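You operate a simulated robot arm through the tools that you are given. There is no shell and no other tool. Be economical: measure what you need, move in short steps, check, and stop when the job is done.

Carry out the task below with a simulated robot arm. There is one attempt and no reset: what you move stays moved.

TASK
Put the blue oil tin on the thin grey plate. Then stack the numbered brick slip marked "1" from the yellow-legged workbench top on top of the numbered brick slip labelled "3".
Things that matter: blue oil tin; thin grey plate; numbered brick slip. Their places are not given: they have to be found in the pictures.

It is judged by the outcome, as a careful person would: the job done as asked, and still so three seconds after it is handed in. It fails if anything else is knocked over, pushed out of place, dropped, spilled or broken.

THE ROBOT
A 7-joint arm with a two-finger parallel gripper, fixed in place. Base frame: the origin is at the foot of the arm, x ahead of it, y to its left, z up; the work surface is at about z = 0. Lengths are in mm, angles in rad, forces in N, time in s.
With the tool pointing down near the work surface it reaches from about 240 to 620 mm from the base axis. Its first joint turns from -1.152 to 1.152 rad. Payload 2.6 kg.
Tool frame: the origin (TCP) lies between the finger pads and is the grasp point; the fingertips stand 30 mm ahead of it; z points along the fingers, y is the line along which they close. The gripper opens to 94 mm. The fingers are 28 mm wide and 10 mm thick; the gripper's body (50 by 96 mm) begins 55 mm behind the TCP.
Orientation is told as [roll, pitch, yaw] about the base's x, y, z axes, in that order, counted from this pose: with the fingers straight down and closing along the base's y, the tool's x points along the base's -x, its y along +y and its z along -z.

THE INTERFACE
- The arm moves only by the tool play_rows. Its argument "steps" is a list of rows, each a list of 3 entries, a list of its own where there are three numbers: the shift along the tool's x, y, z in mm, then the turn, a rotation vector about the tool's x, y, z in rad, then the finger opening in mm, from 0 to 94. In form: [[[x, y, z], [ax, ay, az], gripper], ...]. A call has 1 to 20 rows; each row shifts and turns the commanded pose from where the row before left it, along the tool's axes as they then stand. A row lasts 0.2 s, in which the tool goes at most 50 mm and 0.15 rad; a call with a longer step from one row to the next is refused whole, and so is a gripper value outside its range. A pose out of reach is approached as far as the arm can. The call stops where the force on the tool passes 40 N (or 10 N more than at its start, if that is more) or the arm is blocked; 0.2 s more then pass. The fingers move at their own pace (about 72 mm/s each) and stop on an object; they squeeze with about 44 N. The grip force told is the motor's: it shows also when the fingers shut on nothing. Time passes only in rows, and 0.2 s behind the last, so rows that do not move let the fingers close. It gives the time, the measured TCP pose, the force on the tool (base axes), the opening and the grip force at its end, in the units of the frame above (readings bear some noise), and new pictures: "views" is both (left out), scene, wrist or none.
- Cameras (640 x 400 px; columns grow to the right, rows downward): "scene" is fixed at [29.9, 431.3, 560.6]; the picture's right is [-0.81, -0.59, 0.00], its down [-0.36, 0.50, -0.79] and it looks along [0.47, -0.64, -0.61] (base axes); focal length 373 px, centre (320, 200). "wrist" rides on the gripper at [-37, 0, -58] in the tool frame; the picture's right is [0.00, -1.00, 0.00], its down [0.97, 0.00, -0.24] and it looks along [0.24, 0.00, 0.97] (tool axes); focal length 218 px, centre (320, 200).
- locate(camera, pixels): there is no depth. For up to 12 entries [column, row, z] of the newest picture of that camera ("zoom" is the newest enlarged one), the place [x, y] in the base frame at which the ray of that pixel passes the height z, good to about 2 mm. No time passes.
- inspect(camera, box): a new picture of the part [left, top, right, bottom] of that camera's present view, enlarged. No time passes.
- sign_off(): hands the job in; it is judged then, once.

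Work in short steps. Measure before you move; look again where a grasp or a placing could have gone wrong, and mend it. You have 80 turns and 120 pictures in all, the two below and enlarged ones among them. Open the gripper and draw the arm clear of the work before you hand the job in, unless the task says otherwise; then end with one line.

The tools are called by a JSON object that holds its "name" and its "arguments". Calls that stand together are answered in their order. play_rows: Moves the arm, as the interface text tells. Its arguments: {"type":"object","properties":{"steps":{"type":"array"},"views":{"type":"string","enum":["both","scene","wrist","none"]}},"required":["steps"]} The other tools are called the same way: locate (camera, pixels) gives the place at which the rays of pixels pass given heights; inspect (camera, box) takes an enlarged picture of a part of a camera's view; sign_off () hands the job in.

At the start:

```text
time_s: 0.0
ee_pos: [449.8, -106.2, 249.1]
tool_rot: [0.0, 0.0, 0.0]
ft_force: [-0.1, 0.9, 0.5]
opening: 93.9
grip_force: 0.1
```

scene: 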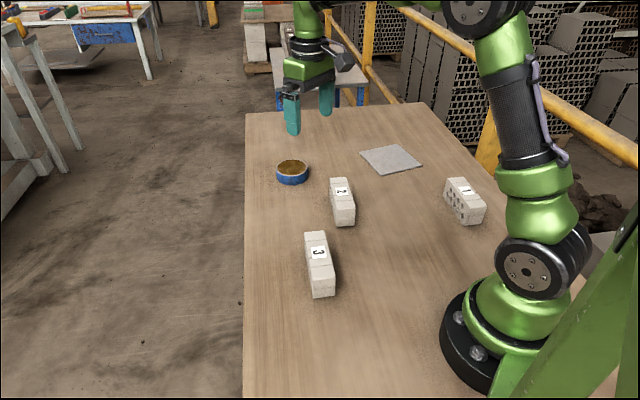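
wrist: 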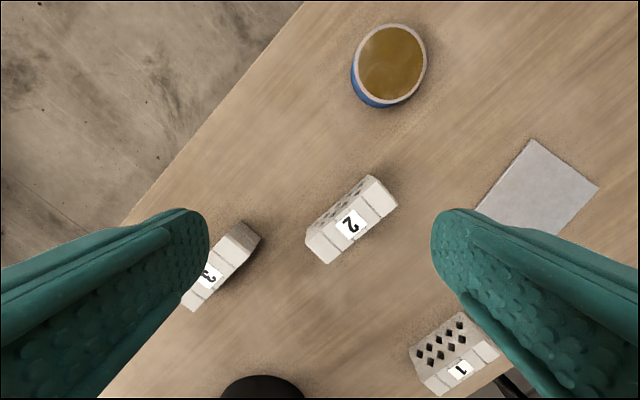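

The scene shows the tin at (291,172), the plate at (390,159), and bricks 1 at (465,200), 2 at (342,200) and 3 at (319,263). I'll enlarge these areas to measure them.

{"name": "inspect", "arguments": {"camera": "scene", "box": [260, 130, 500, 310]}}

{"name": "inspect", "arguments": {"camera": "wrist", "box": [160, 0, 640, 400]}}

{"name": "locate", "arguments": {"camera": "wrist", "pixels": [[352, 72, 25], [427, 57, 25], [392, 22, 25], [385, 104, 25], [534, 139, 2], [599, 186, 2], [474, 208, 2], [380, 106, 0]]}}

```text
2.22 times, centred on (380, 220) of scene
```

zoom: 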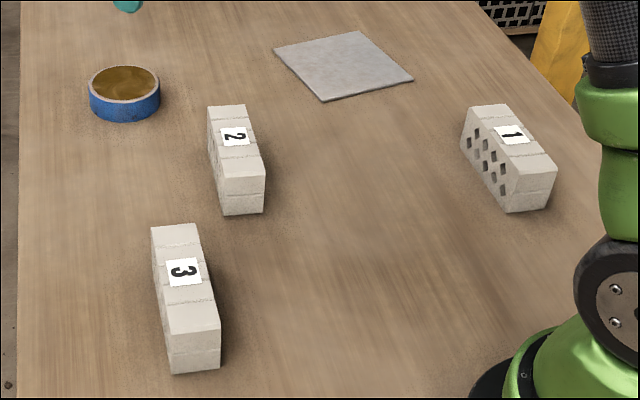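

```text
1.00 times, centred on (400, 200) of wrist
```

zoom: 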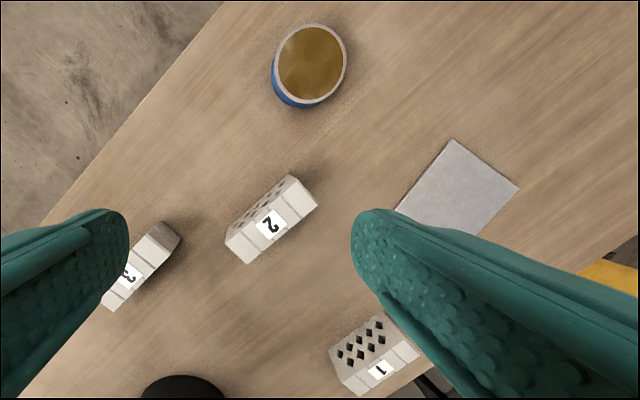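

```text
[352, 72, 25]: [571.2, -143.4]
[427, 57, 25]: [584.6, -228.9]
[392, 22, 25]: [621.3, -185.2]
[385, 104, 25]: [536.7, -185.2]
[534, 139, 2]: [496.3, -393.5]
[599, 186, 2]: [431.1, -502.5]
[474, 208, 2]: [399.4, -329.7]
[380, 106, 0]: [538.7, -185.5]
```

Next I cross-check these points with the scene camera.

{"name": "locate", "arguments": {"camera": "scene", "pixels": [[276, 168, 25], [308, 168, 25], [292, 160, 25], [292, 186, 0], [360, 150, 2], [395, 144, 2], [422, 162, 2], [382, 174, 2], [340, 200, 0]]}}

{"name": "inspect", "arguments": {"camera": "scene", "box": [265, 150, 325, 190]}}

```text
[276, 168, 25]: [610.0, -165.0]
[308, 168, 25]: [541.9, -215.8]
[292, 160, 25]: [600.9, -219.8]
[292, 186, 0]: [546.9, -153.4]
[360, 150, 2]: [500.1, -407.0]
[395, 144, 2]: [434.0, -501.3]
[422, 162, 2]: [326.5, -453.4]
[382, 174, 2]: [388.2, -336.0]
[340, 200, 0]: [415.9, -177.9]
```

```text
10.00 times, centred on (295, 170) of scene
```

zoom: 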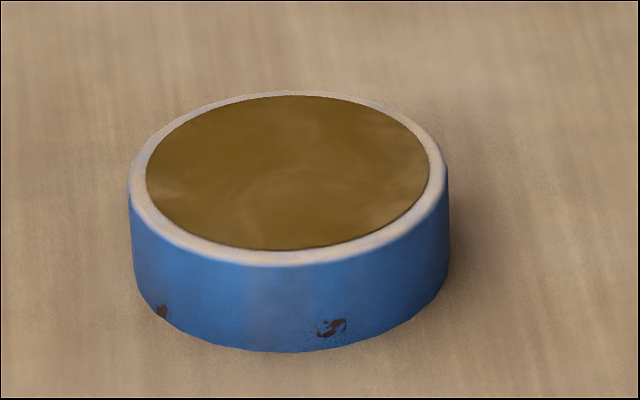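

The tin is full and open, so it must stay level. I take its height by comparing the two cameras.

{"name": "inspect", "arguments": {"camera": "wrist", "box": [334, 10, 446, 80]}}

{"name": "inspect", "arguments": {"camera": "wrist", "box": [334, 50, 446, 120]}}

{"name": "locate", "arguments": {"camera": "scene", "pixels": [[293.8, 167.6, 15], [293.8, 167.6, 25], [293.8, 167.6, 35], [277.8, 168.5, 25], [309.7, 167.5, 25], [293, 159.2, 25], [293, 176.5, 25], [292.5, 185, 0]]}}

```text
5.71 times, centred on (390, 45) of wrist
```

zoom: 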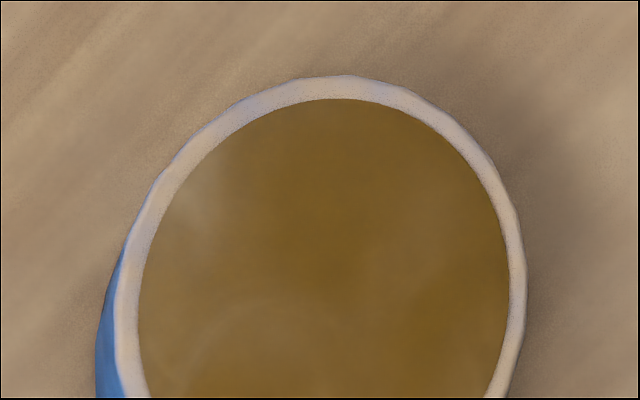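

```text
5.71 times, centred on (390, 85) of wrist
```

zoom: 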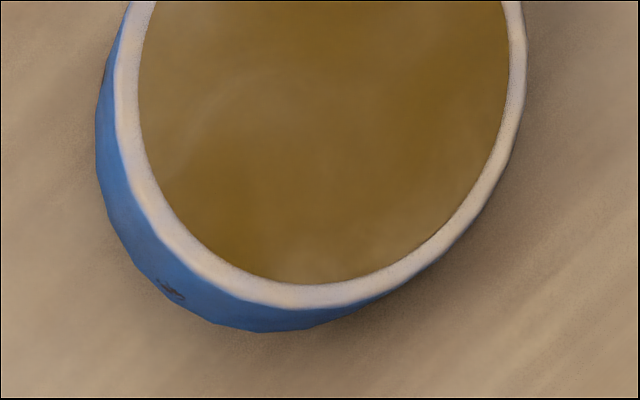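

```text
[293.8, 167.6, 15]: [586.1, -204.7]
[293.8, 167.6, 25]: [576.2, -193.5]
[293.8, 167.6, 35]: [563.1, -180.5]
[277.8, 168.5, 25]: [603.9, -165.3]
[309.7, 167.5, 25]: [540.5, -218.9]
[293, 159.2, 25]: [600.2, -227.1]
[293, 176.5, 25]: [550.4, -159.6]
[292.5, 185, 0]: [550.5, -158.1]
```

{"name": "locate", "arguments": {"camera": "wrist", "pixels": [[390.3, 63.5, 15], [390.3, 63.5, 25], [390.3, 63.5, 35], [354, 70, 25], [426, 56, 25], [393.5, 23, 25], [387, 104, 25]]}}

{"name": "locate", "arguments": {"camera": "scene", "pixels": [[451.3, 177.5, 40], [467, 191, 40], [330, 178, 40], [341, 190, 40], [324, 240, 40], [317, 253, 40], [449, 214, 0], [470, 224, 0]]}}

{"name": "inspect", "arguments": {"camera": "scene", "box": [425, 165, 505, 235]}}

{"name": "inspect", "arguments": {"camera": "scene", "box": [280, 225, 360, 305]}}

```text
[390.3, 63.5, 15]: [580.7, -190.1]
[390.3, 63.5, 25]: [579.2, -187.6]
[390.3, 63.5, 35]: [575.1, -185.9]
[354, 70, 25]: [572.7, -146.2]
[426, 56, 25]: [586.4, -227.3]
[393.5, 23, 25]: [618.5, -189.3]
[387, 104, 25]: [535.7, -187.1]
```

```text
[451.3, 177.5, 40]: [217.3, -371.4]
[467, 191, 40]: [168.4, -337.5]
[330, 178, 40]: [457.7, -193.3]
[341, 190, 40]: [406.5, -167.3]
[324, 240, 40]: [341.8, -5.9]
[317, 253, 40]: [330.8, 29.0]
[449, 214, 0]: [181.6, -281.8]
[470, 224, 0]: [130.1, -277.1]
```

```text
5.71 times, centred on (465, 200) of scene
```

zoom: 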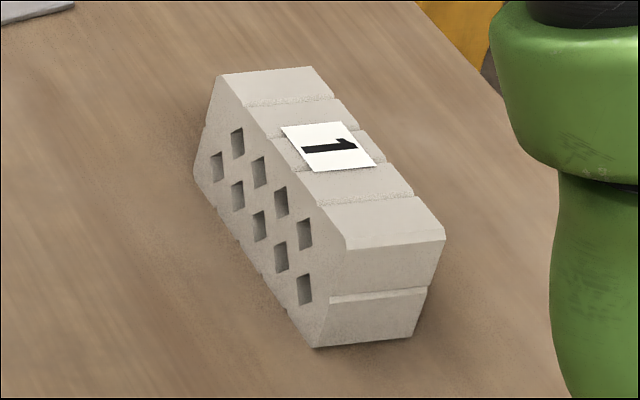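

```text
5.00 times, centred on (320, 265) of scene
```

zoom: 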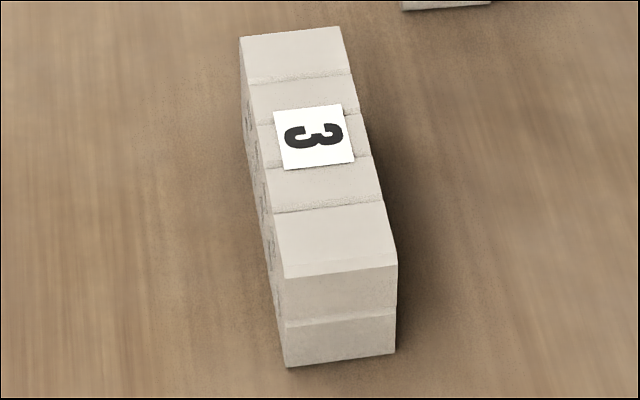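

The tin's centre is about (577,-189), its diameter about 83 and its top at about z=25. I move above it with the fingers open and check again.

{"name": "play_rows", "arguments": {"steps": [[[-25.4, -16.6, 20], [0, 0, 0], 94], [[-25.4, -16.6, 20], [0, 0, 0], 94], [[-25.4, -16.6, 20], [0, 0, 0], 94], [[-25.4, -16.6, 20], [0, 0, 0], 94], [[-25.4, -16.6, 20], [0, 0, 0], 94], [[0, 0, 0], [0, 0, 0], 94]]}}

```text
time_s: 1.4
ee_pos: [577.3, -189.7, 149.7]
tool_rot: [0.001, 0.0, 0.0]
ft_force: [-0.1, -0.1, -0.3]
opening: 94.1
grip_force: 0.1
```

scene: 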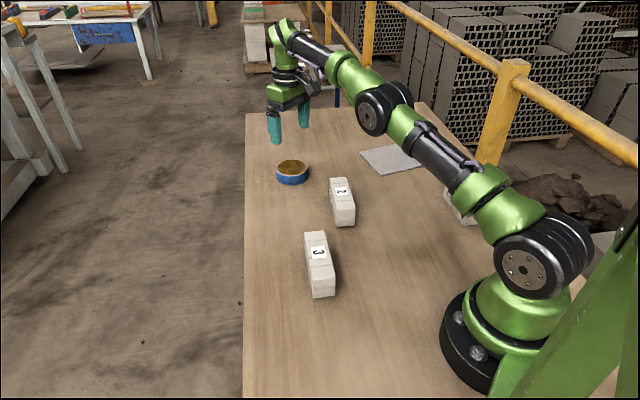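
wrist: 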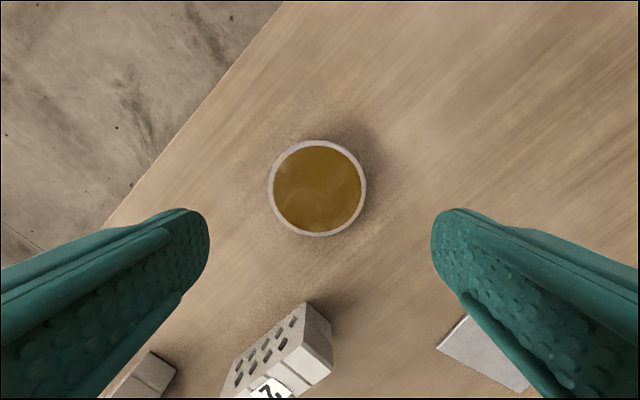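

The tin is at columns 268–367 and rows 140–237. I measure it from here.

{"name": "locate", "arguments": {"camera": "wrist", "pixels": [[268, 189, 25], [367, 189, 25], [317, 140, 25], [317, 237, 25], [268, 189, 30], [367, 189, 30]]}}

{"name": "inspect", "arguments": {"camera": "wrist", "box": [240, 130, 400, 250]}}

```text
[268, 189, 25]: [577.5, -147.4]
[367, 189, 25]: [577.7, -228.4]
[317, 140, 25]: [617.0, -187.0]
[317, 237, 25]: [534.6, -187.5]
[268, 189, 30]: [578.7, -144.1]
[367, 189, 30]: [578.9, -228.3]
```

```text
3.33 times, centred on (320, 190) of wrist
```

zoom: 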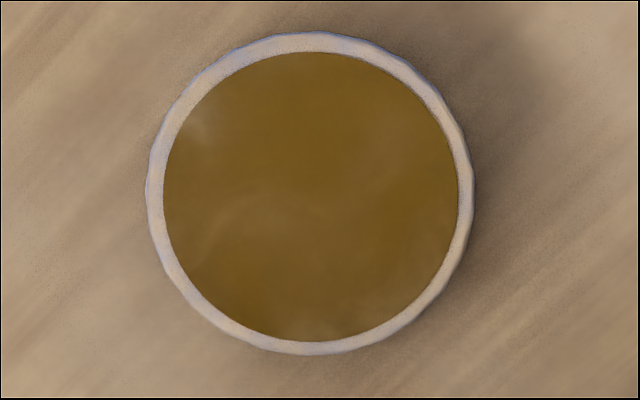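

The centre is about (576.5,-187.5), so I shift y by +2 and lower until the fingertips are just above the rim.

{"name": "play_rows", "arguments": {"steps": [[[0.4, 2.1, 30], [0, 0, 0], 94], [[0, 0, 30], [0, 0, 0], 94], [[0, 0, 24], [0, 0, 0], 94], [[0, 0, 0], [0, 0, 0], 94]]}}

```text
time_s: 2.4
ee_pos: [576.5, -187.3, 65.0]
tool_rot: [0.0, 0.0, -0.001]
ft_force: [-0.3, -0.2, -0.1]
opening: 94.0
grip_force: 0.2
```

scene: 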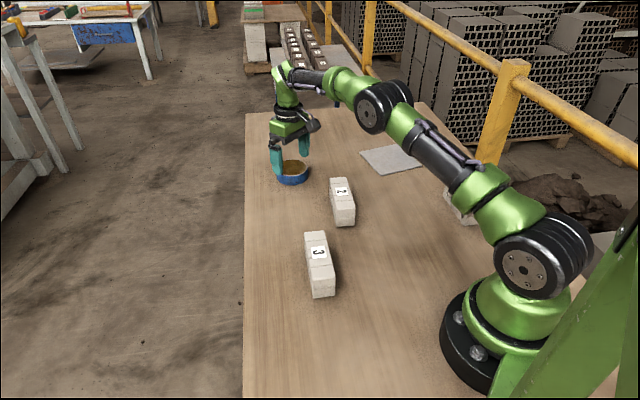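
wrist: 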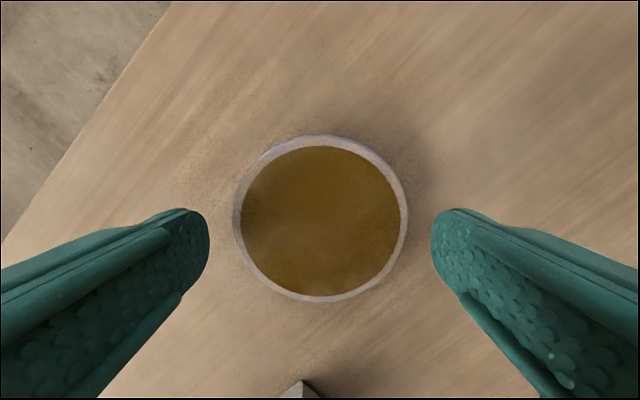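

The tin is centred between the fingers (columns 233–408). I lower slowly to TCP z≈36 and close.

{"name": "play_rows", "arguments": {"steps": [[[0, 0, 10], [0, 0, 0], 94], [[0, 0, 10], [0, 0, 0], 94], [[0, 0, 9], [0, 0, 0], 94], [[0, 0, 0], [0, 0, 0], 94], [[0, 0, 0], [0, 0, 0], 84], [[0, 0, 0], [0, 0, 0], 80], [[0, 0, 0], [0, 0, 0], 76], [[0, 0, 0], [0, 0, 0], 76]]}}

```text
time_s: 4.2
ee_pos: [576.9, -188.5, 37.7]
tool_rot: [0.0, 0.0, 0.001]
ft_force: [0.7, -1.1, 0.4]
opening: 82.2
grip_force: 44.0
```

scene: 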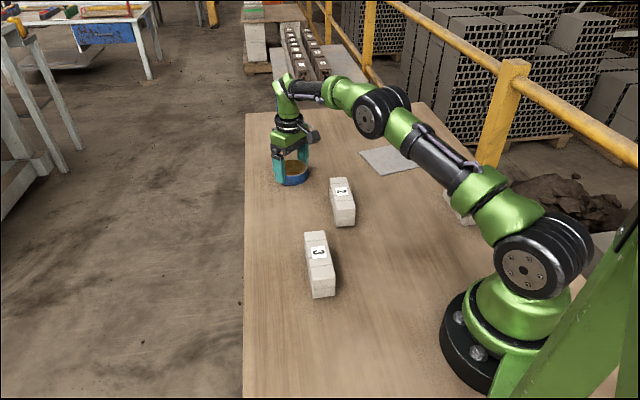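
wrist: 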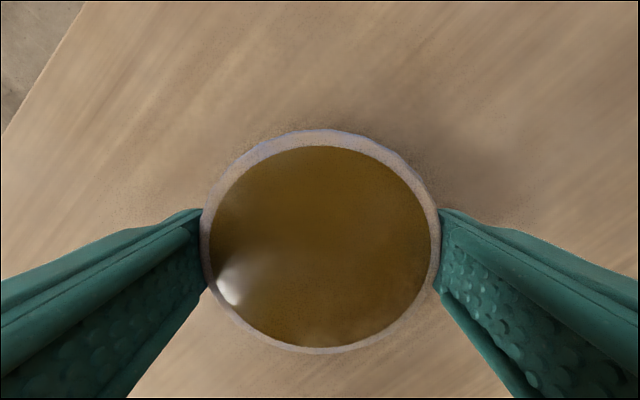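

The grip holds at 82.2 mm with 44 N. I lift it gently, staying level.

{"name": "play_rows", "arguments": {"steps": [[[0, 0, -4], [0, 0, 0], 76], [[0, 0, -8], [0, 0, 0], 76], [[0, 0, -10], [0, 0, 0], 76], [[0, 0, -10], [0, 0, 0], 76], [[0, 0, -8], [0, 0, 0], 76], [[0, 0, -4], [0, 0, 0], 76], [[0, 0, 0], [0, 0, 0], 76]]}}

```text
time_s: 5.8
ee_pos: [576.4, -187.9, 81.7]
tool_rot: [0.001, 0.0, 0.0]
ft_force: [0.3, 0.0, -2.1]
opening: 82.0
grip_force: 44.0
```

scene: 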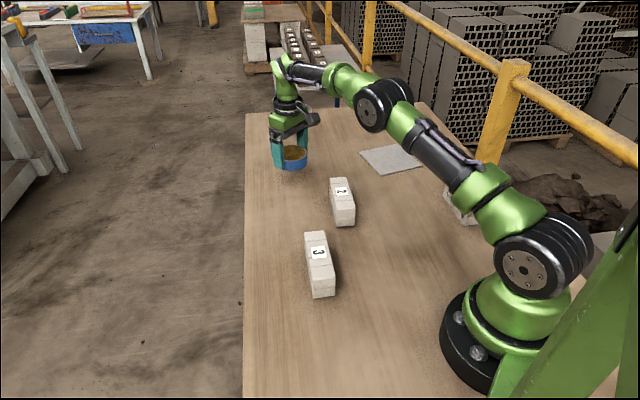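
wrist: 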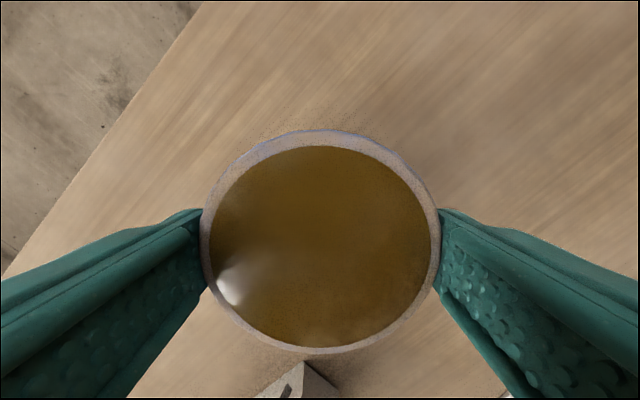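

The tin is held level. I carry it smoothly toward the plate centre, about (412,-424).

{"name": "play_rows", "arguments": {"steps": [[[3.3, -4.7, 0], [0, 0, 0], 76], [[6.5, -9.4, 0], [0, 0, 0], 76], [[11.5, -16.5, 0], [0, 0, 0], 76], [[14.7, -21.2, 0], [0, 0, 0], 76], [[16.3, -23.6, 0], [0, 0, 0], 76], [[16.3, -23.6, 0], [0, 0, 0], 76], [[16.3, -23.6, 0], [0, 0, 0], 76], [[16.3, -23.6, 0], [0, 0, 0], 76], [[16.3, -23.6, 0], [0, 0, 0], 76], [[14.7, -21.2, 0], [0, 0, 0], 76], [[13, -19, 0], [0, 0, 0], 76], [[9.8, -14.2, 0], [0, 0, 0], 76], [[5, -7.1, 0], [0, 0, 0], 76], [[3, -4.7, 0], [0, 0, 0], 76], [[0, 0, 0], [0, 0, 0], 76]]}}

```text
time_s: 9.0
ee_pos: [411.8, -424.8, 80.5]
tool_rot: [0.001, 0.0, 0.001]
ft_force: [-0.4, 0.3, -2.7]
opening: 82.0
grip_force: 44.1
```

scene: 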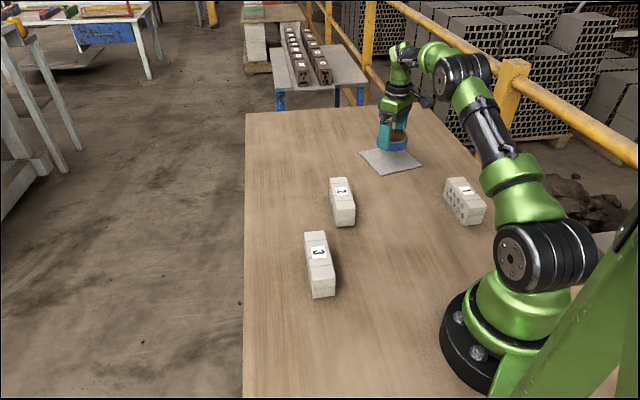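
wrist: 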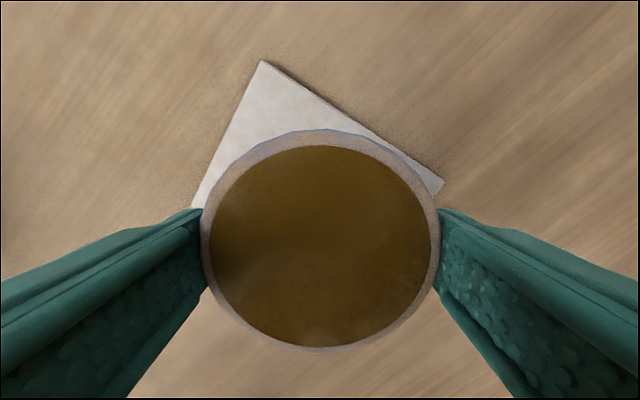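

I measure the visible plate corners at wrist (263,60) and (443,182), and the corners in the scene view.

{"name": "locate", "arguments": {"camera": "wrist", "pixels": [[263, 60, 4], [443, 182, 4], [192, 206, 4]]}}

{"name": "inspect", "arguments": {"camera": "scene", "box": [345, 120, 435, 180]}}

```text
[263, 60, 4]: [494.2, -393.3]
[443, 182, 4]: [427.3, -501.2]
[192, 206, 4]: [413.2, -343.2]
```

```text
6.67 times, centred on (390, 150) of scene
```

zoom: 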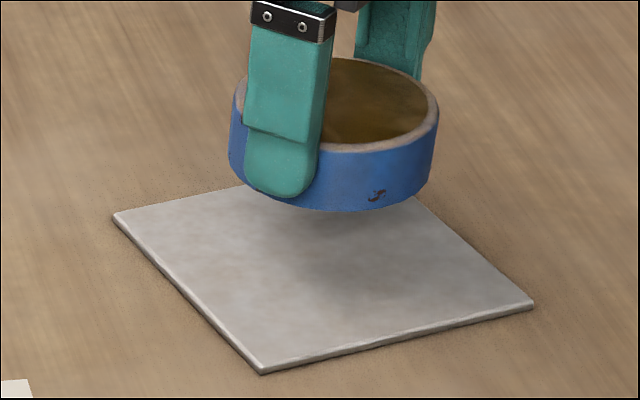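

{"name": "locate", "arguments": {"camera": "zoom", "pixels": [[114, 213, 4], [261, 370, 4], [533, 302, 4], [330, 208, 44]]}}

```text
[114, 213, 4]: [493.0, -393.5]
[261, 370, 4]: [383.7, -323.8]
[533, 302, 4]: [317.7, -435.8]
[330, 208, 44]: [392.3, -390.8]
```

The plate centre is about (405.7,-413.5). I shift (-6,+11) and lower most of the way.

{"name": "play_rows", "arguments": {"steps": [[[2, 4, 0], [0, 0, 0], 76], [[3, 5, 0], [0, 0, 0], 76], [[1, 2, 3], [0, 0, 0], 76], [[0, 0, 8], [0, 0, 0], 76], [[0, 0, 8], [0, 0, 0], 76], [[0, 0, 8], [0, 0, 0], 76], [[0, 0, 4], [0, 0, 0], 76], [[0, 0, 0], [0, 0, 0], 76]]}}

{"name": "inspect", "arguments": {"camera": "scene", "box": [345, 120, 435, 180]}}

```text
time_s: 10.8
ee_pos: [407.7, -412.4, 50.3]
tool_rot: [-0.001, 0.001, 0.002]
ft_force: [0.6, 0.8, -3.2]
opening: 81.9
grip_force: 44.0
```

scene: 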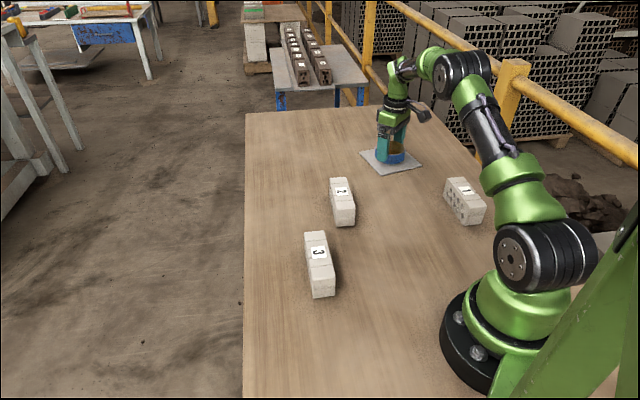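
wrist: 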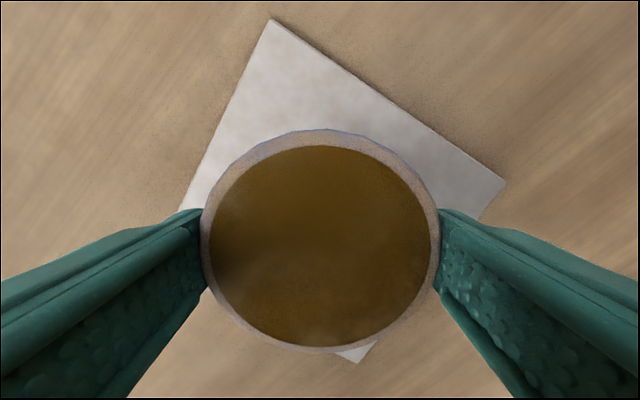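

```text
6.67 times, centred on (390, 150) of scene
```

zoom: 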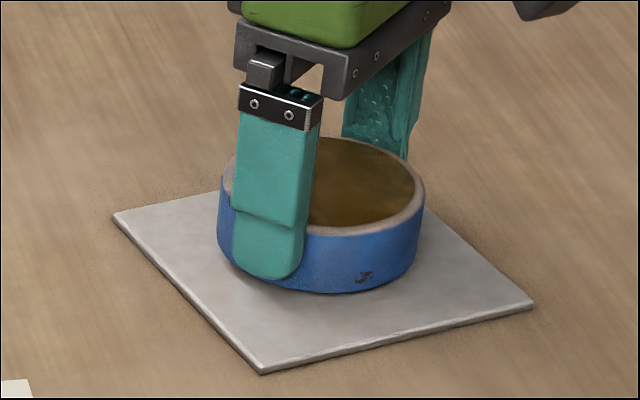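

The tin is centred over the plate, about 8 mm above it. I lower in small steps and watch the force.

{"name": "play_rows", "arguments": {"steps": [[[0, 0, 3], [0, 0, 0], 76], [[0, 0, 2], [0, 0, 0], 76], [[0, 0, 1], [0, 0, 0], 76], [[0, 0, 0], [0, 0, 0], 76]], "views": "none"}}

{"name": "play_rows", "arguments": {"steps": [[[0, 0, 1], [0, 0, 0], 76], [[0, 0, 0], [0, 0, 0], 76]], "views": "none"}}

{"name": "play_rows", "arguments": {"steps": [[[0, 0, 1], [0, 0, 0], 76], [[0, 0, 0], [0, 0, 0], 76]], "views": "none"}}

```text
time_s: 11.8
ee_pos: [407.3, -411.2, 44.1]
tool_rot: [0.002, 0.0, 0.0]
ft_force: [0.5, -0.2, -2.7]
opening: 82.0
grip_force: 44.1
```

```text
time_s: 12.4
ee_pos: [408.0, -412.1, 41.5]
tool_rot: [0.0, 0.001, 0.0]
ft_force: [-0.3, -0.3, -3.2]
opening: 81.9
grip_force: 43.9
```

```text
time_s: 13.0
ee_pos: [407.8, -413.1, 40.7]
tool_rot: [0.001, 0.001, 0.0]
ft_force: [-0.8, 1.6, 2.9]
opening: 82.0
grip_force: 44.2
```

Force z went from -3 to +2.9 N, so the tin is resting on the plate. I release it and rise straight up.

{"name": "play_rows", "arguments": {"steps": [[[0, 0, 0], [0, 0, 0], 84], [[0, 0, 0], [0, 0, 0], 88], [[0, 0, 0], [0, 0, 0], 94], [[0, 0, 0], [0, 0, 0], 94], [[0, 0, -6], [0, 0, 0], 94], [[0, 0, -15], [0, 0, 0], 94], [[0, 0, -25], [0, 0, 0], 94], [[0, 0, -40], [0, 0, 0], 94], [[0, 0, -40], [0, 0, 0], 94], [[0, 0, -40], [0, 0, 0], 94], [[0, 0, 0], [0, 0, 0], 94]]}}

```text
time_s: 15.4
ee_pos: [406.8, -411.5, 208.3]
tool_rot: [0.0, 0.0, 0.0]
ft_force: [-0.2, -0.2, 0.5]
opening: 93.9
grip_force: 0.0
```

scene: 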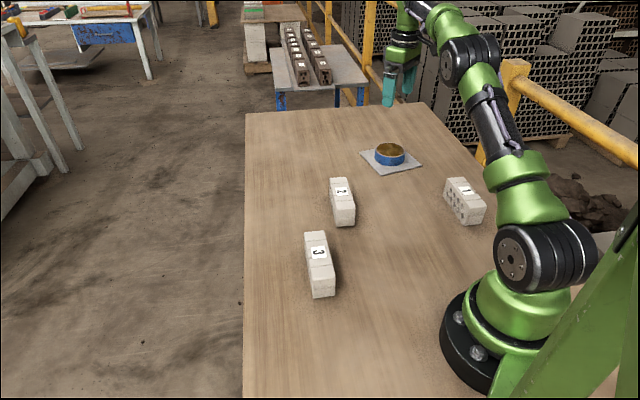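
wrist: 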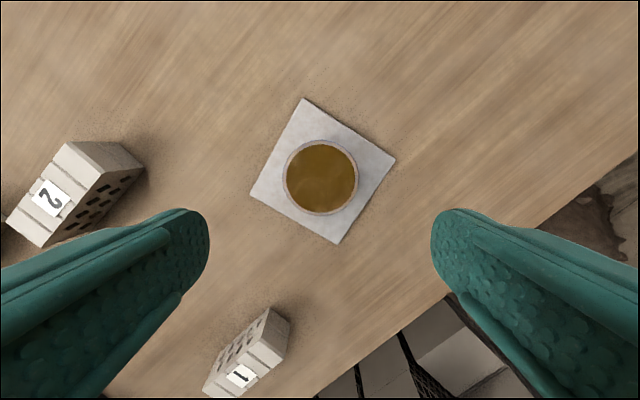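

The tin sits centred on the plate. Now I measure brick 1 and brick 3: bottom corners at z=0 and top corners at trial heights.

{"name": "locate", "arguments": {"camera": "scene", "pixels": [[463.8, 225.9, 0], [481.2, 224, 0], [469.4, 208.6, 45], [469.4, 208.6, 50], [469.4, 208.6, 55], [447, 178.1, 50], [463.5, 176.6, 50], [486.9, 206.7, 50]]}}

{"name": "locate", "arguments": {"camera": "scene", "pixels": [[304, 232.4, 50], [324.2, 230.2, 50], [312.6, 280.6, 50], [335.4, 277.8, 50], [313.2, 298.4, 0], [335, 295.6, 0]]}}

{"name": "inspect", "arguments": {"camera": "wrist", "box": [190, 300, 310, 400]}}

```text
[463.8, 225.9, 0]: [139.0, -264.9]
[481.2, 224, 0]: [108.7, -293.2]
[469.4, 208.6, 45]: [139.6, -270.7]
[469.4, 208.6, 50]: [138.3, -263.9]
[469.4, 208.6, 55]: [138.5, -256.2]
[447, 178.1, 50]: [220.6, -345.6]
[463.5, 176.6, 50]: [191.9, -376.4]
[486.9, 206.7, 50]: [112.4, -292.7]
```

```text
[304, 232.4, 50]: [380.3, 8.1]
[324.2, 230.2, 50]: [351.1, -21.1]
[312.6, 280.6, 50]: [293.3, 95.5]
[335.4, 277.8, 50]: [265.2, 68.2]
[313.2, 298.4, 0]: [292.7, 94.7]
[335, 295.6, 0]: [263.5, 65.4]
```

```text
4.00 times, centred on (250, 350) of wrist
```

zoom: 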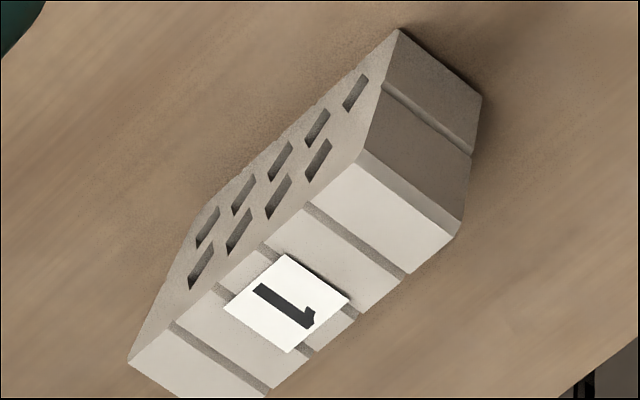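

Both bricks are 50 mm high and lie at -45°. Brick 1 is centred at about (166,-320) and brick 3 at about (322.5,37.7). I go above brick 1 and turn the tool to close across its width.

{"name": "play_rows", "arguments": {"steps": [[[40.2, 15.3, 0], [0, 0, 0], 94], [[40.2, 15.3, 0], [0, 0, 0], 94], [[40.2, 15.3, 0], [0, 0, 0], 94], [[40.2, 15.3, 0], [0, 0, 0], 94], [[40.2, 15.3, 0], [0, 0, 0], 94], [[40, 15.3, 0], [0, 0, 0], 94], [[0, 0, 0], [0, 0, 0.131], 94], [[0, 0, 0], [0, 0, 0.131], 94], [[0, 0, 0], [0, 0, 0.131], 94], [[0, 0, 0], [0, 0, 0.131], 94], [[0, 0, 0], [0, 0, 0.131], 94], [[0, 0, 0], [0, 0, 0.131], 94], [[0, 0, 0], [0, 0, 0], 94]]}}

```text
time_s: 18.2
ee_pos: [166.2, -320.4, 207.1]
tool_rot: [0.0, 0.001, -0.79]
ft_force: [-0.2, -0.2, -0.4]
opening: 94.2
grip_force: 0.1
```

scene: 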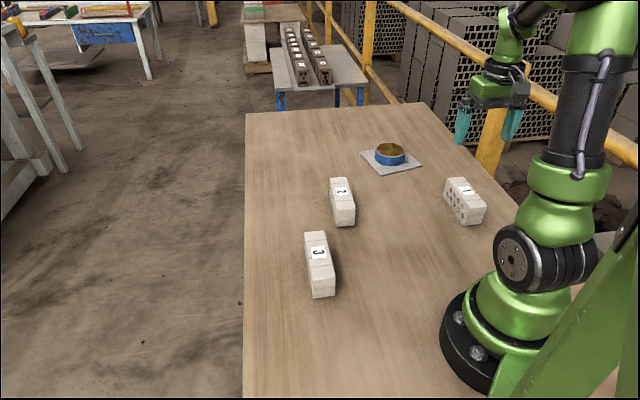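
wrist: 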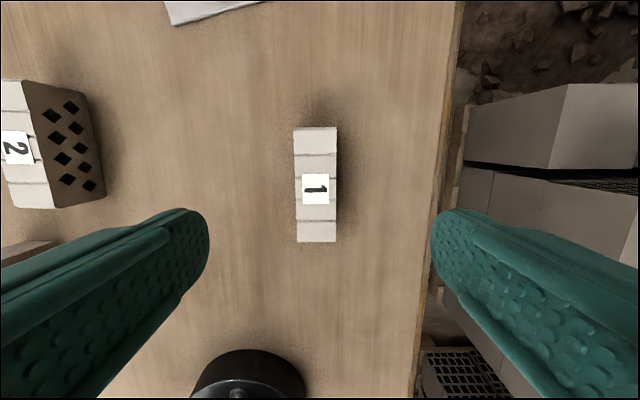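

The brick is well aligned with the tool. I measure its top corners in the wrist view.

{"name": "inspect", "arguments": {"camera": "wrist", "box": [240, 115, 400, 255]}}

{"name": "locate", "arguments": {"camera": "wrist", "pixels": [[294, 128, 50], [336.5, 127, 50], [297.5, 243, 50], [336, 242, 50]]}}

```text
2.86 times, centred on (320, 185) of wrist
```

zoom: 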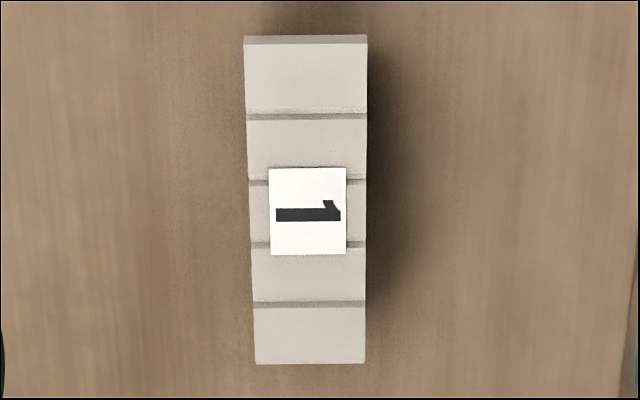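

```text
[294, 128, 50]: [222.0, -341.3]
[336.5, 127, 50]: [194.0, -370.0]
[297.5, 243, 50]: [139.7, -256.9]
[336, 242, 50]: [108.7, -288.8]
```

The centre offset is about +3.5 along tool y and +2 along tool x. I correct it and lower to just above the brick.

{"name": "play_rows", "arguments": {"steps": [[[2, 3.5, 20], [0, 0, 0], 94], [[0, 0, 40], [0, 0, 0], 94], [[0, 0, 40], [0, 0, 0], 94], [[0, 0, 12], [0, 0, 0], 94], [[0, 0, 0], [0, 0, 0], 94]]}}

```text
time_s: 19.4
ee_pos: [166.6, -315.7, 94.6]
tool_rot: [0.001, 0.001, -0.785]
ft_force: [0.7, -0.5, 0.9]
opening: 94.1
grip_force: 0.1
```

scene: 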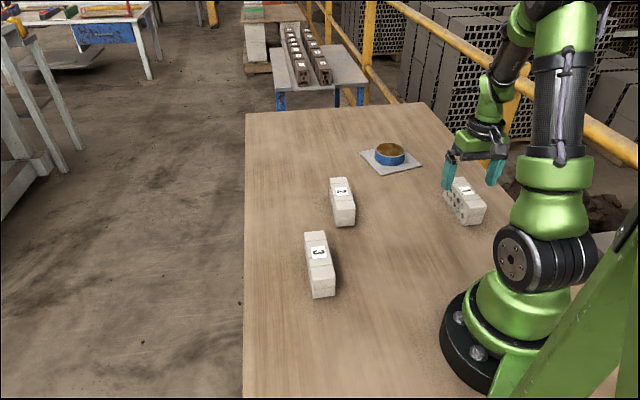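
wrist: 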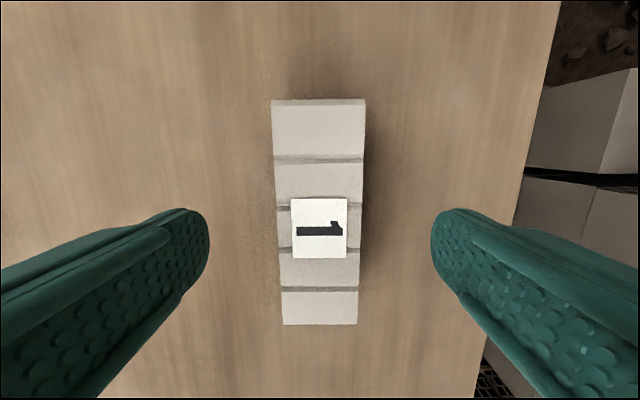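

Brick 1 is centred between the fingers (columns 271–366). I lower to z≈38 and close.

{"name": "locate", "arguments": {"camera": "wrist", "pixels": [[271, 101, 50], [366, 100, 50], [282, 325, 50], [358, 324, 50]]}}

{"name": "play_rows", "arguments": {"steps": [[[0, 0, 20], [0, 0, 0], 94], [[0, 0, 20], [0, 0, 0], 94], [[0, 0, 16], [0, 0, 0], 94], [[0, 0, 0], [0, 0, 0], 94], [[0, 0, 0], [0, 0, 0], 70], [[0, 0, 0], [0, 0, 0], 50], [[0, 0, 0], [0, 0, 0], 42], [[0, 0, 0], [0, 0, 0], 34], [[0, 0, 0], [0, 0, 0], 30], [[0, 0, 0], [0, 0, 0], 30]]}}

```text
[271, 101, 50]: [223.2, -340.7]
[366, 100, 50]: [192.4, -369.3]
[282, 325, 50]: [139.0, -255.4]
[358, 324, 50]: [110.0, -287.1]
```

```text
time_s: 21.6
ee_pos: [166.4, -317.5, 40.0]
tool_rot: [0.0, 0.001, -0.784]
ft_force: [0.0, -0.4, -0.1]
opening: 44.2
grip_force: 44.2
```

scene: 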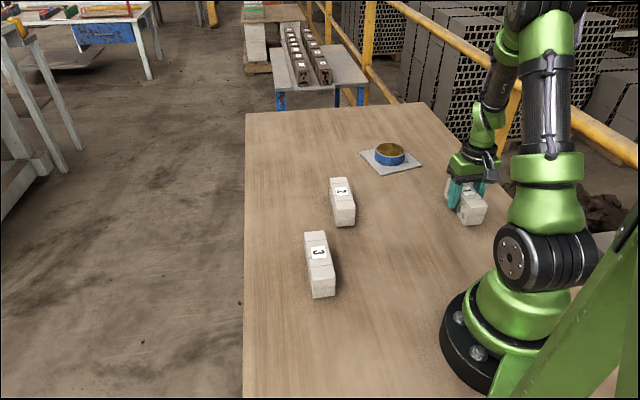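
wrist: 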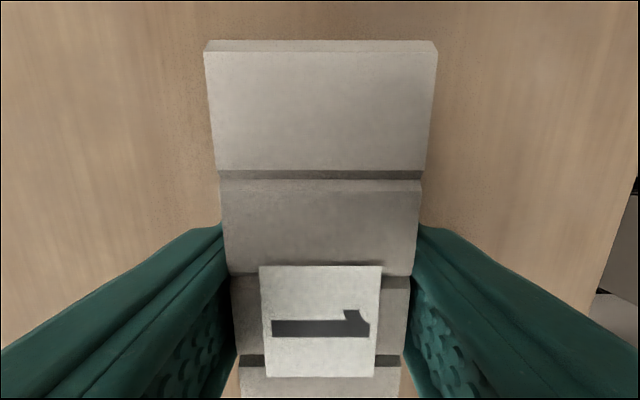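

Gripped at 44 mm. I lift it and swing wide around to a viewpoint beside brick 3 at about (372,144,150), so I can measure brick 3 with the wrist camera.

{"name": "play_rows", "arguments": {"steps": [[[0, 0, -10], [0, 0, 0], 30], [[0, 0, -30], [0, 0, 0], 30], [[0, 0, -35], [0, 0, 0], 30], [[0, 0, -35], [0, 0, 0], 30], [[0, 0, 0], [0, 0, 0], 30]]}}

{"name": "play_rows", "arguments": {"steps": [[[-22, 22, 0], [0, 0, 0], 30], [[-22, 22, 0], [0, 0, 0], 30], [[-22, 22, 0], [0, 0, 0], 30], [[-22, 22, 0], [0, 0, 0], 30], [[-22, 22, 0], [0, 0, 0], 30], [[24.2, 30.1, 0], [0, 0, 0], 30], [[24.2, 30.1, 0], [0, 0, 0], 30], [[24.2, 30.1, 0], [0, 0, 0], 30], [[24.2, 30.1, 0], [0, 0, 0], 30], [[24.2, 30.1, 0], [0, 0, 0], 30], [[24.2, 30.1, 0], [0, 0, 0], 30], [[24.2, 30.1, 0], [0, 0, 0], 30], [[24.2, 30.1, 0], [0, 0, 0], 30], [[24.2, 30.1, 0], [0, 0, 0], 30], [[24.2, 30.1, 0], [0, 0, 0], 30], [[24.2, 30.1, 0], [0, 0, 0], 30], [[24.2, 30.1, 0], [0, 0, 0], 30], [[0, 0, 0], [0, 0, 0], 30]]}}

```text
time_s: 22.8
ee_pos: [164.7, -317.5, 153.0]
tool_rot: [0.0, 0.0, -0.786]
ft_force: [-0.3, -0.2, -2.2]
opening: 44.1
grip_force: 43.3
```

scene: 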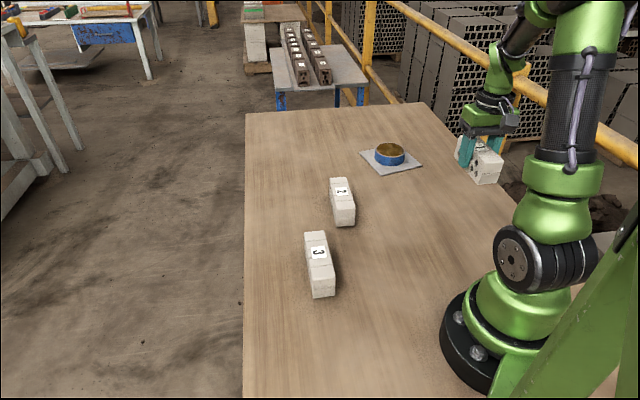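
wrist: 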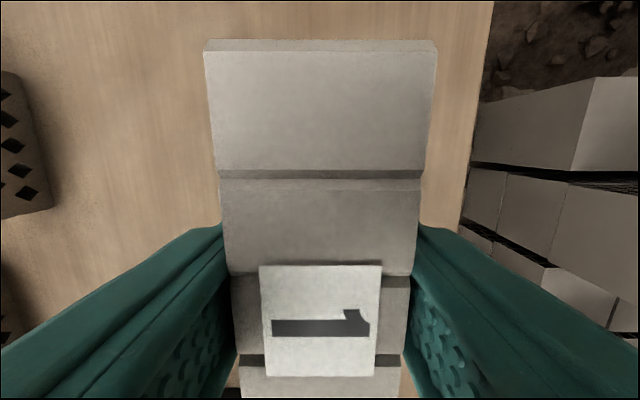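

```text
time_s: 26.6
ee_pos: [372.8, 146.8, 151.4]
tool_rot: [0.0, 0.001, -0.789]
ft_force: [0.6, 0.1, -2.9]
opening: 43.8
grip_force: 44.2
```

scene: 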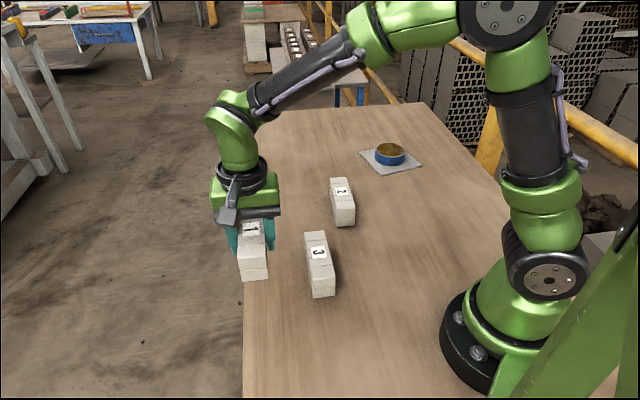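
wrist: 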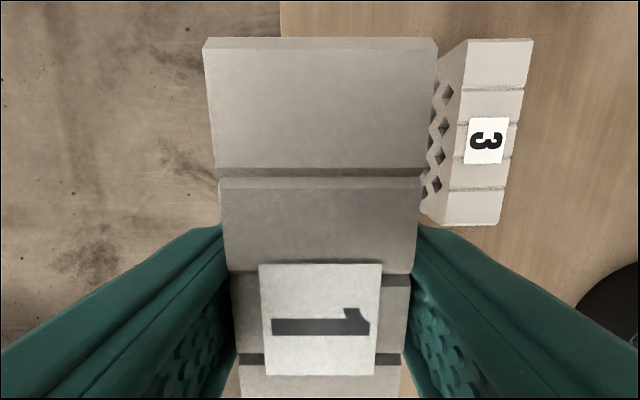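

Brick 3 is now visible in the wrist view. I measure its corners, plus the held brick's top far corners.

{"name": "inspect", "arguments": {"camera": "wrist", "box": [400, 20, 560, 240]}}

{"name": "locate", "arguments": {"camera": "wrist", "pixels": [[467, 40, 50], [534, 40, 50], [444, 223, 50], [501, 226, 50], [204, 52, 161.4], [436, 52, 161.4]]}}

```text
1.82 times, centred on (480, 130) of wrist
```

zoom: 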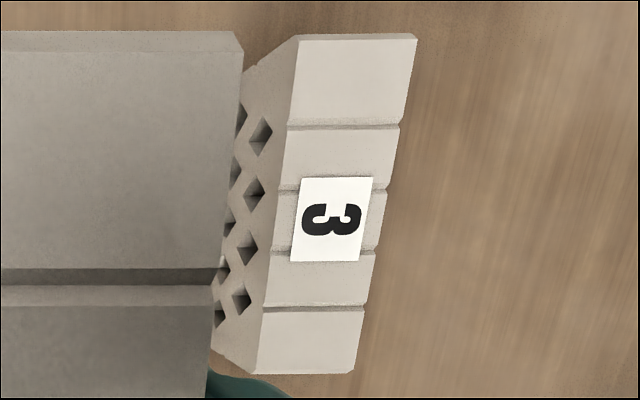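

```text
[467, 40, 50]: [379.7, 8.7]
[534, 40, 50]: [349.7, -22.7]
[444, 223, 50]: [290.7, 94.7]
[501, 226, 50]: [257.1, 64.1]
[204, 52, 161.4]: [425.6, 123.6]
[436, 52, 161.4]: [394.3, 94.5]
```

Brick 3's centre is about (320.5,37.3), and the held brick's centre sits about 3.5 mm along tool x from the TCP. I move above brick 3 so the centres match, lowering partway.

{"name": "play_rows", "arguments": {"steps": [[[-10.85, -28.3, 0], [0, 0, 0], 30], [[-10.85, -28.3, 0], [0, 0, 0], 30], [[-10.85, -28.3, 0], [0, 0, 0], 30], [[-10.85, -28.2, 0], [0, 0, 0], 30], [[0, 0, 15], [0, 0, 0], 30], [[0, 0, 15], [0, 0, 0], 30], [[0, 0, 12], [0, 0, 0], 30], [[0, 0, 0], [0, 0, 0], 30], [[0, 0, 0], [0, 0, 0], 30]]}}

{"name": "inspect", "arguments": {"camera": "scene", "box": [260, 190, 380, 310]}}

```text
time_s: 28.6
ee_pos: [322.8, 32.9, 106.9]
tool_rot: [0.0, 0.001, -0.788]
ft_force: [0.2, -0.8, -3.2]
opening: 43.8
grip_force: 44.0
```

scene: 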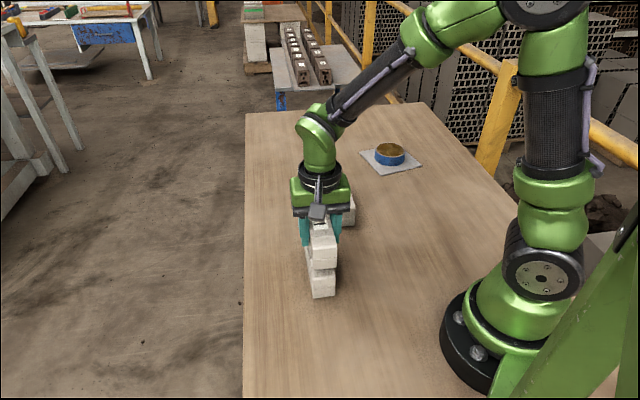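
wrist: 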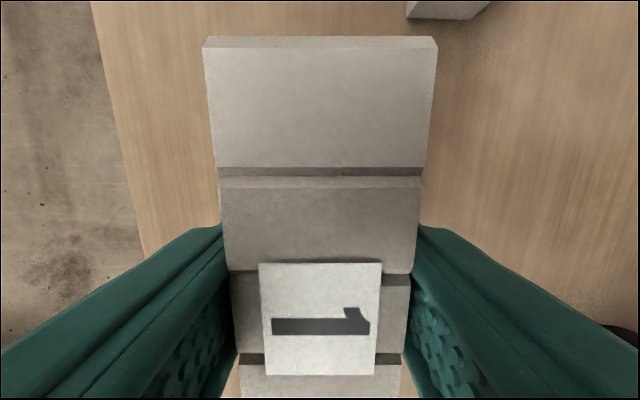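

```text
3.33 times, centred on (320, 250) of scene
```

zoom: 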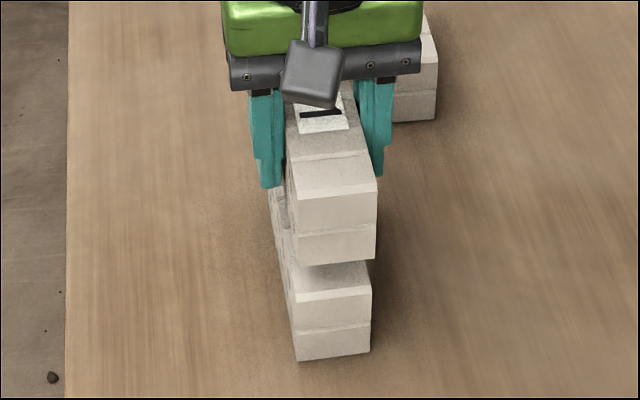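

I compare the near-end corners of the held brick (bottom at z≈67) with those of brick 3 (top at z=50).

{"name": "inspect", "arguments": {"camera": "scene", "box": [295, 235, 355, 305]}}

```text
5.71 times, centred on (325, 270) of scene
```

zoom: 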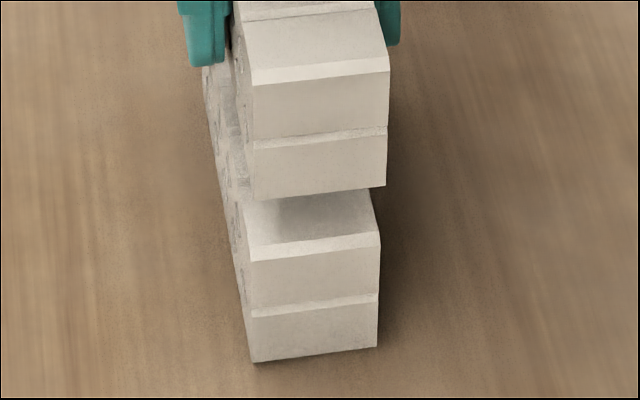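

{"name": "locate", "arguments": {"camera": "zoom", "pixels": [[254, 202, 67.5], [386, 186, 67.5], [249, 262, 46], [380, 246, 46], [252, 362, 0], [377, 346, 0], [254, 85, 113.5], [388, 71, 113.5]]}}

```text
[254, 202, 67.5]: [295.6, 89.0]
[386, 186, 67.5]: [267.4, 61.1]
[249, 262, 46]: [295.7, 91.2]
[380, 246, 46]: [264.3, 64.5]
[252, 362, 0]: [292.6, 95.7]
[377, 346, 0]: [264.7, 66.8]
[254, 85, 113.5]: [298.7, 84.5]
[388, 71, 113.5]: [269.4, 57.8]
```

The held brick is about 3 mm off along tool x and under 1 mm across. I correct by (+2.5,+0.8) and lower to just above contact.

{"name": "play_rows", "arguments": {"steps": [[[2.5, 0.8, 0], [0, 0, 0], 30], [[0, 0, 6], [0, 0, 0], 30], [[0, 0, 5], [0, 0, 0], 30], [[0, 0, 3], [0, 0, 0], 30], [[0, 0, 0], [0, 0, 0], 30]], "views": "none"}}

{"name": "play_rows", "arguments": {"steps": [[[0, 0, 1], [0, 0, 0], 30], [[0, 0, 0], [0, 0, 0], 30]], "views": "none"}}

{"name": "play_rows", "arguments": {"steps": [[[0, 0, 1], [0, 0, 0], 30], [[0, 0, 0], [0, 0, 0], 30]], "views": "scene"}}

```text
time_s: 29.8
ee_pos: [322.8, 35.5, 94.8]
tool_rot: [0.0, -0.002, -0.786]
ft_force: [-9.4, -1.5, 26.6]
opening: 43.9
grip_force: 43.7
```

```text
time_s: 30.4
ee_pos: [323.0, 35.4, 92.1]
tool_rot: [0.002, -0.003, -0.787]
ft_force: [-7.7, -1.9, 35.2]
opening: 44.0
grip_force: 44.1
```

```text
time_s: 31.0
ee_pos: [323.8, 35.1, 91.9]
tool_rot: [0.005, -0.001, -0.787]
ft_force: [-2.4, -4.2, 35.1]
opening: 44.2
grip_force: 43.9
```

scene: 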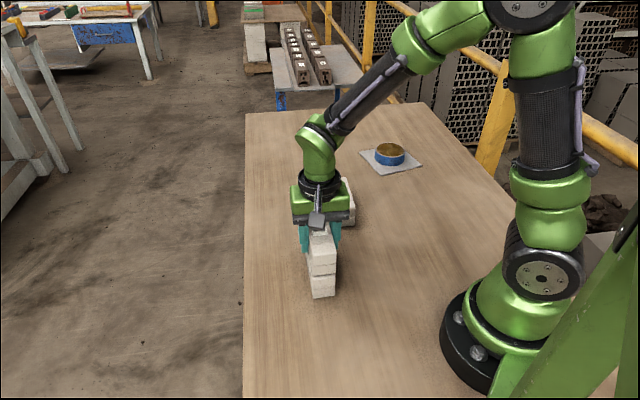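

Contact came slightly early, with 35 N pressing down. I back off 2 mm to relieve it and look closely.

{"name": "play_rows", "arguments": {"steps": [[[0, 0, -2], [0, 0, 0], 30], [[0, 0, 0], [0, 0, 0], 30]], "views": "wrist"}}

{"name": "inspect", "arguments": {"camera": "scene", "box": [285, 210, 365, 305]}}

```text
time_s: 31.6
ee_pos: [320.8, 34.3, 93.0]
tool_rot: [0.0, 0.003, -0.785]
ft_force: [2.6, -0.4, 3.1]
opening: 44.2
grip_force: 43.6
```

wrist: 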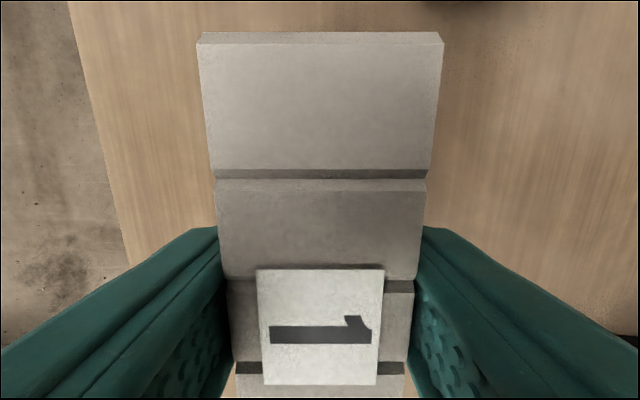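

```text
4.21 times, centred on (325, 258) of scene
```

zoom: 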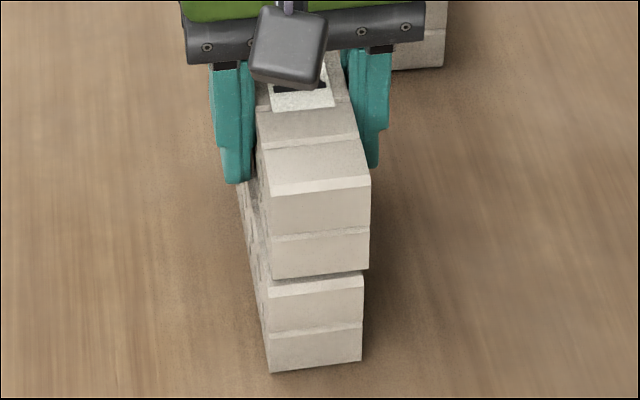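

{"name": "locate", "arguments": {"camera": "zoom", "pixels": [[274, 280, 52], [369, 269, 52], [268, 295, 46], [363, 284, 46], [270, 373, 0], [361, 362, 0], [270, 195, 98], [371, 185, 98]]}}

```text
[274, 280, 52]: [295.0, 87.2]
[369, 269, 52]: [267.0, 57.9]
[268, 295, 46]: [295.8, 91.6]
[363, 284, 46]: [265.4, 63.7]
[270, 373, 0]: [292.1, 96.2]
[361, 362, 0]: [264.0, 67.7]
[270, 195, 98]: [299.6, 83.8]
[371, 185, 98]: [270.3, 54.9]
```

The held brick is still about 2–3 mm off in each direction. I lift a little, shift (+2,+2.5) and set it down gently.

{"name": "play_rows", "arguments": {"steps": [[[0, 0, -3], [0, 0, 0], 30], [[0, 0, -2], [0, 0, 0], 30], [[2, 2.5, 0], [0, 0, 0], 30], [[0, 0, 0], [0, 0, 0], 30], [[0, 0, 2], [0, 0, 0], 30], [[0, 0, 0], [0, 0, 0], 30]], "views": "none"}}

{"name": "play_rows", "arguments": {"steps": [[[0, 0, 1.5], [0, 0, 0], 30], [[0, 0, 0], [0, 0, 0], 30]], "views": "none"}}

{"name": "play_rows", "arguments": {"steps": [[[0, 0, 1], [0, 0, 0], 30], [[0, 0, 0], [0, 0, 0], 30]], "views": "none"}}

{"name": "inspect", "arguments": {"camera": "scene", "box": [285, 210, 365, 305]}}

```text
time_s: 33.0
ee_pos: [322.2, 38.3, 96.5]
tool_rot: [0.001, -0.001, -0.786]
ft_force: [0.1, 0.4, -3.1]
opening: 44.0
grip_force: 43.5
```

```text
time_s: 33.6
ee_pos: [322.6, 38.4, 94.9]
tool_rot: [0.0, 0.001, -0.788]
ft_force: [0.1, 0.3, -3.4]
opening: 43.9
grip_force: 43.4
```

```text
time_s: 34.2
ee_pos: [321.7, 37.6, 93.5]
tool_rot: [0.0, 0.001, -0.788]
ft_force: [0.0, -0.6, -2.6]
opening: 43.8
grip_force: 43.9
```

```text
4.21 times, centred on (325, 258) of scene
```

zoom: 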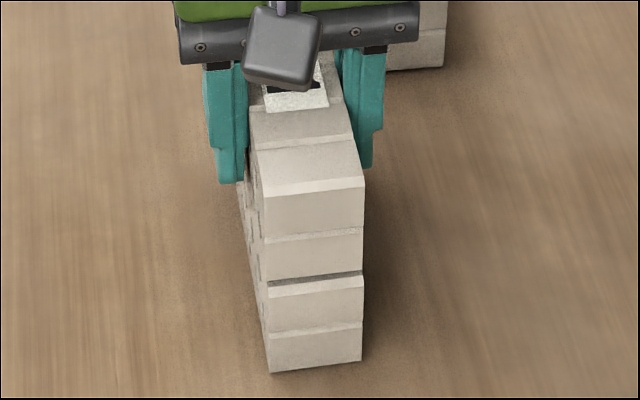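

Alignment now looks very good. It is not touching yet, so I go down in fine steps.

{"name": "play_rows", "arguments": {"steps": [[[0, 0, 0.7], [0, 0, 0], 30], [[0, 0, 0], [0, 0, 0], 30]], "views": "none"}}

{"name": "play_rows", "arguments": {"steps": [[[0, 0, 0.5], [0, 0, 0], 30], [[0, 0, 0], [0, 0, 0], 30]], "views": "none"}}

```text
time_s: 34.8
ee_pos: [321.7, 39.3, 93.3]
tool_rot: [0.0, 0.0, -0.786]
ft_force: [0.1, 0.4, -2.2]
opening: 43.9
grip_force: 44.0
```

```text
time_s: 35.4
ee_pos: [321.7, 38.4, 93.0]
tool_rot: [0.0, 0.001, -0.784]
ft_force: [-0.2, 0.6, -3.3]
opening: 44.3
grip_force: 44.1
```

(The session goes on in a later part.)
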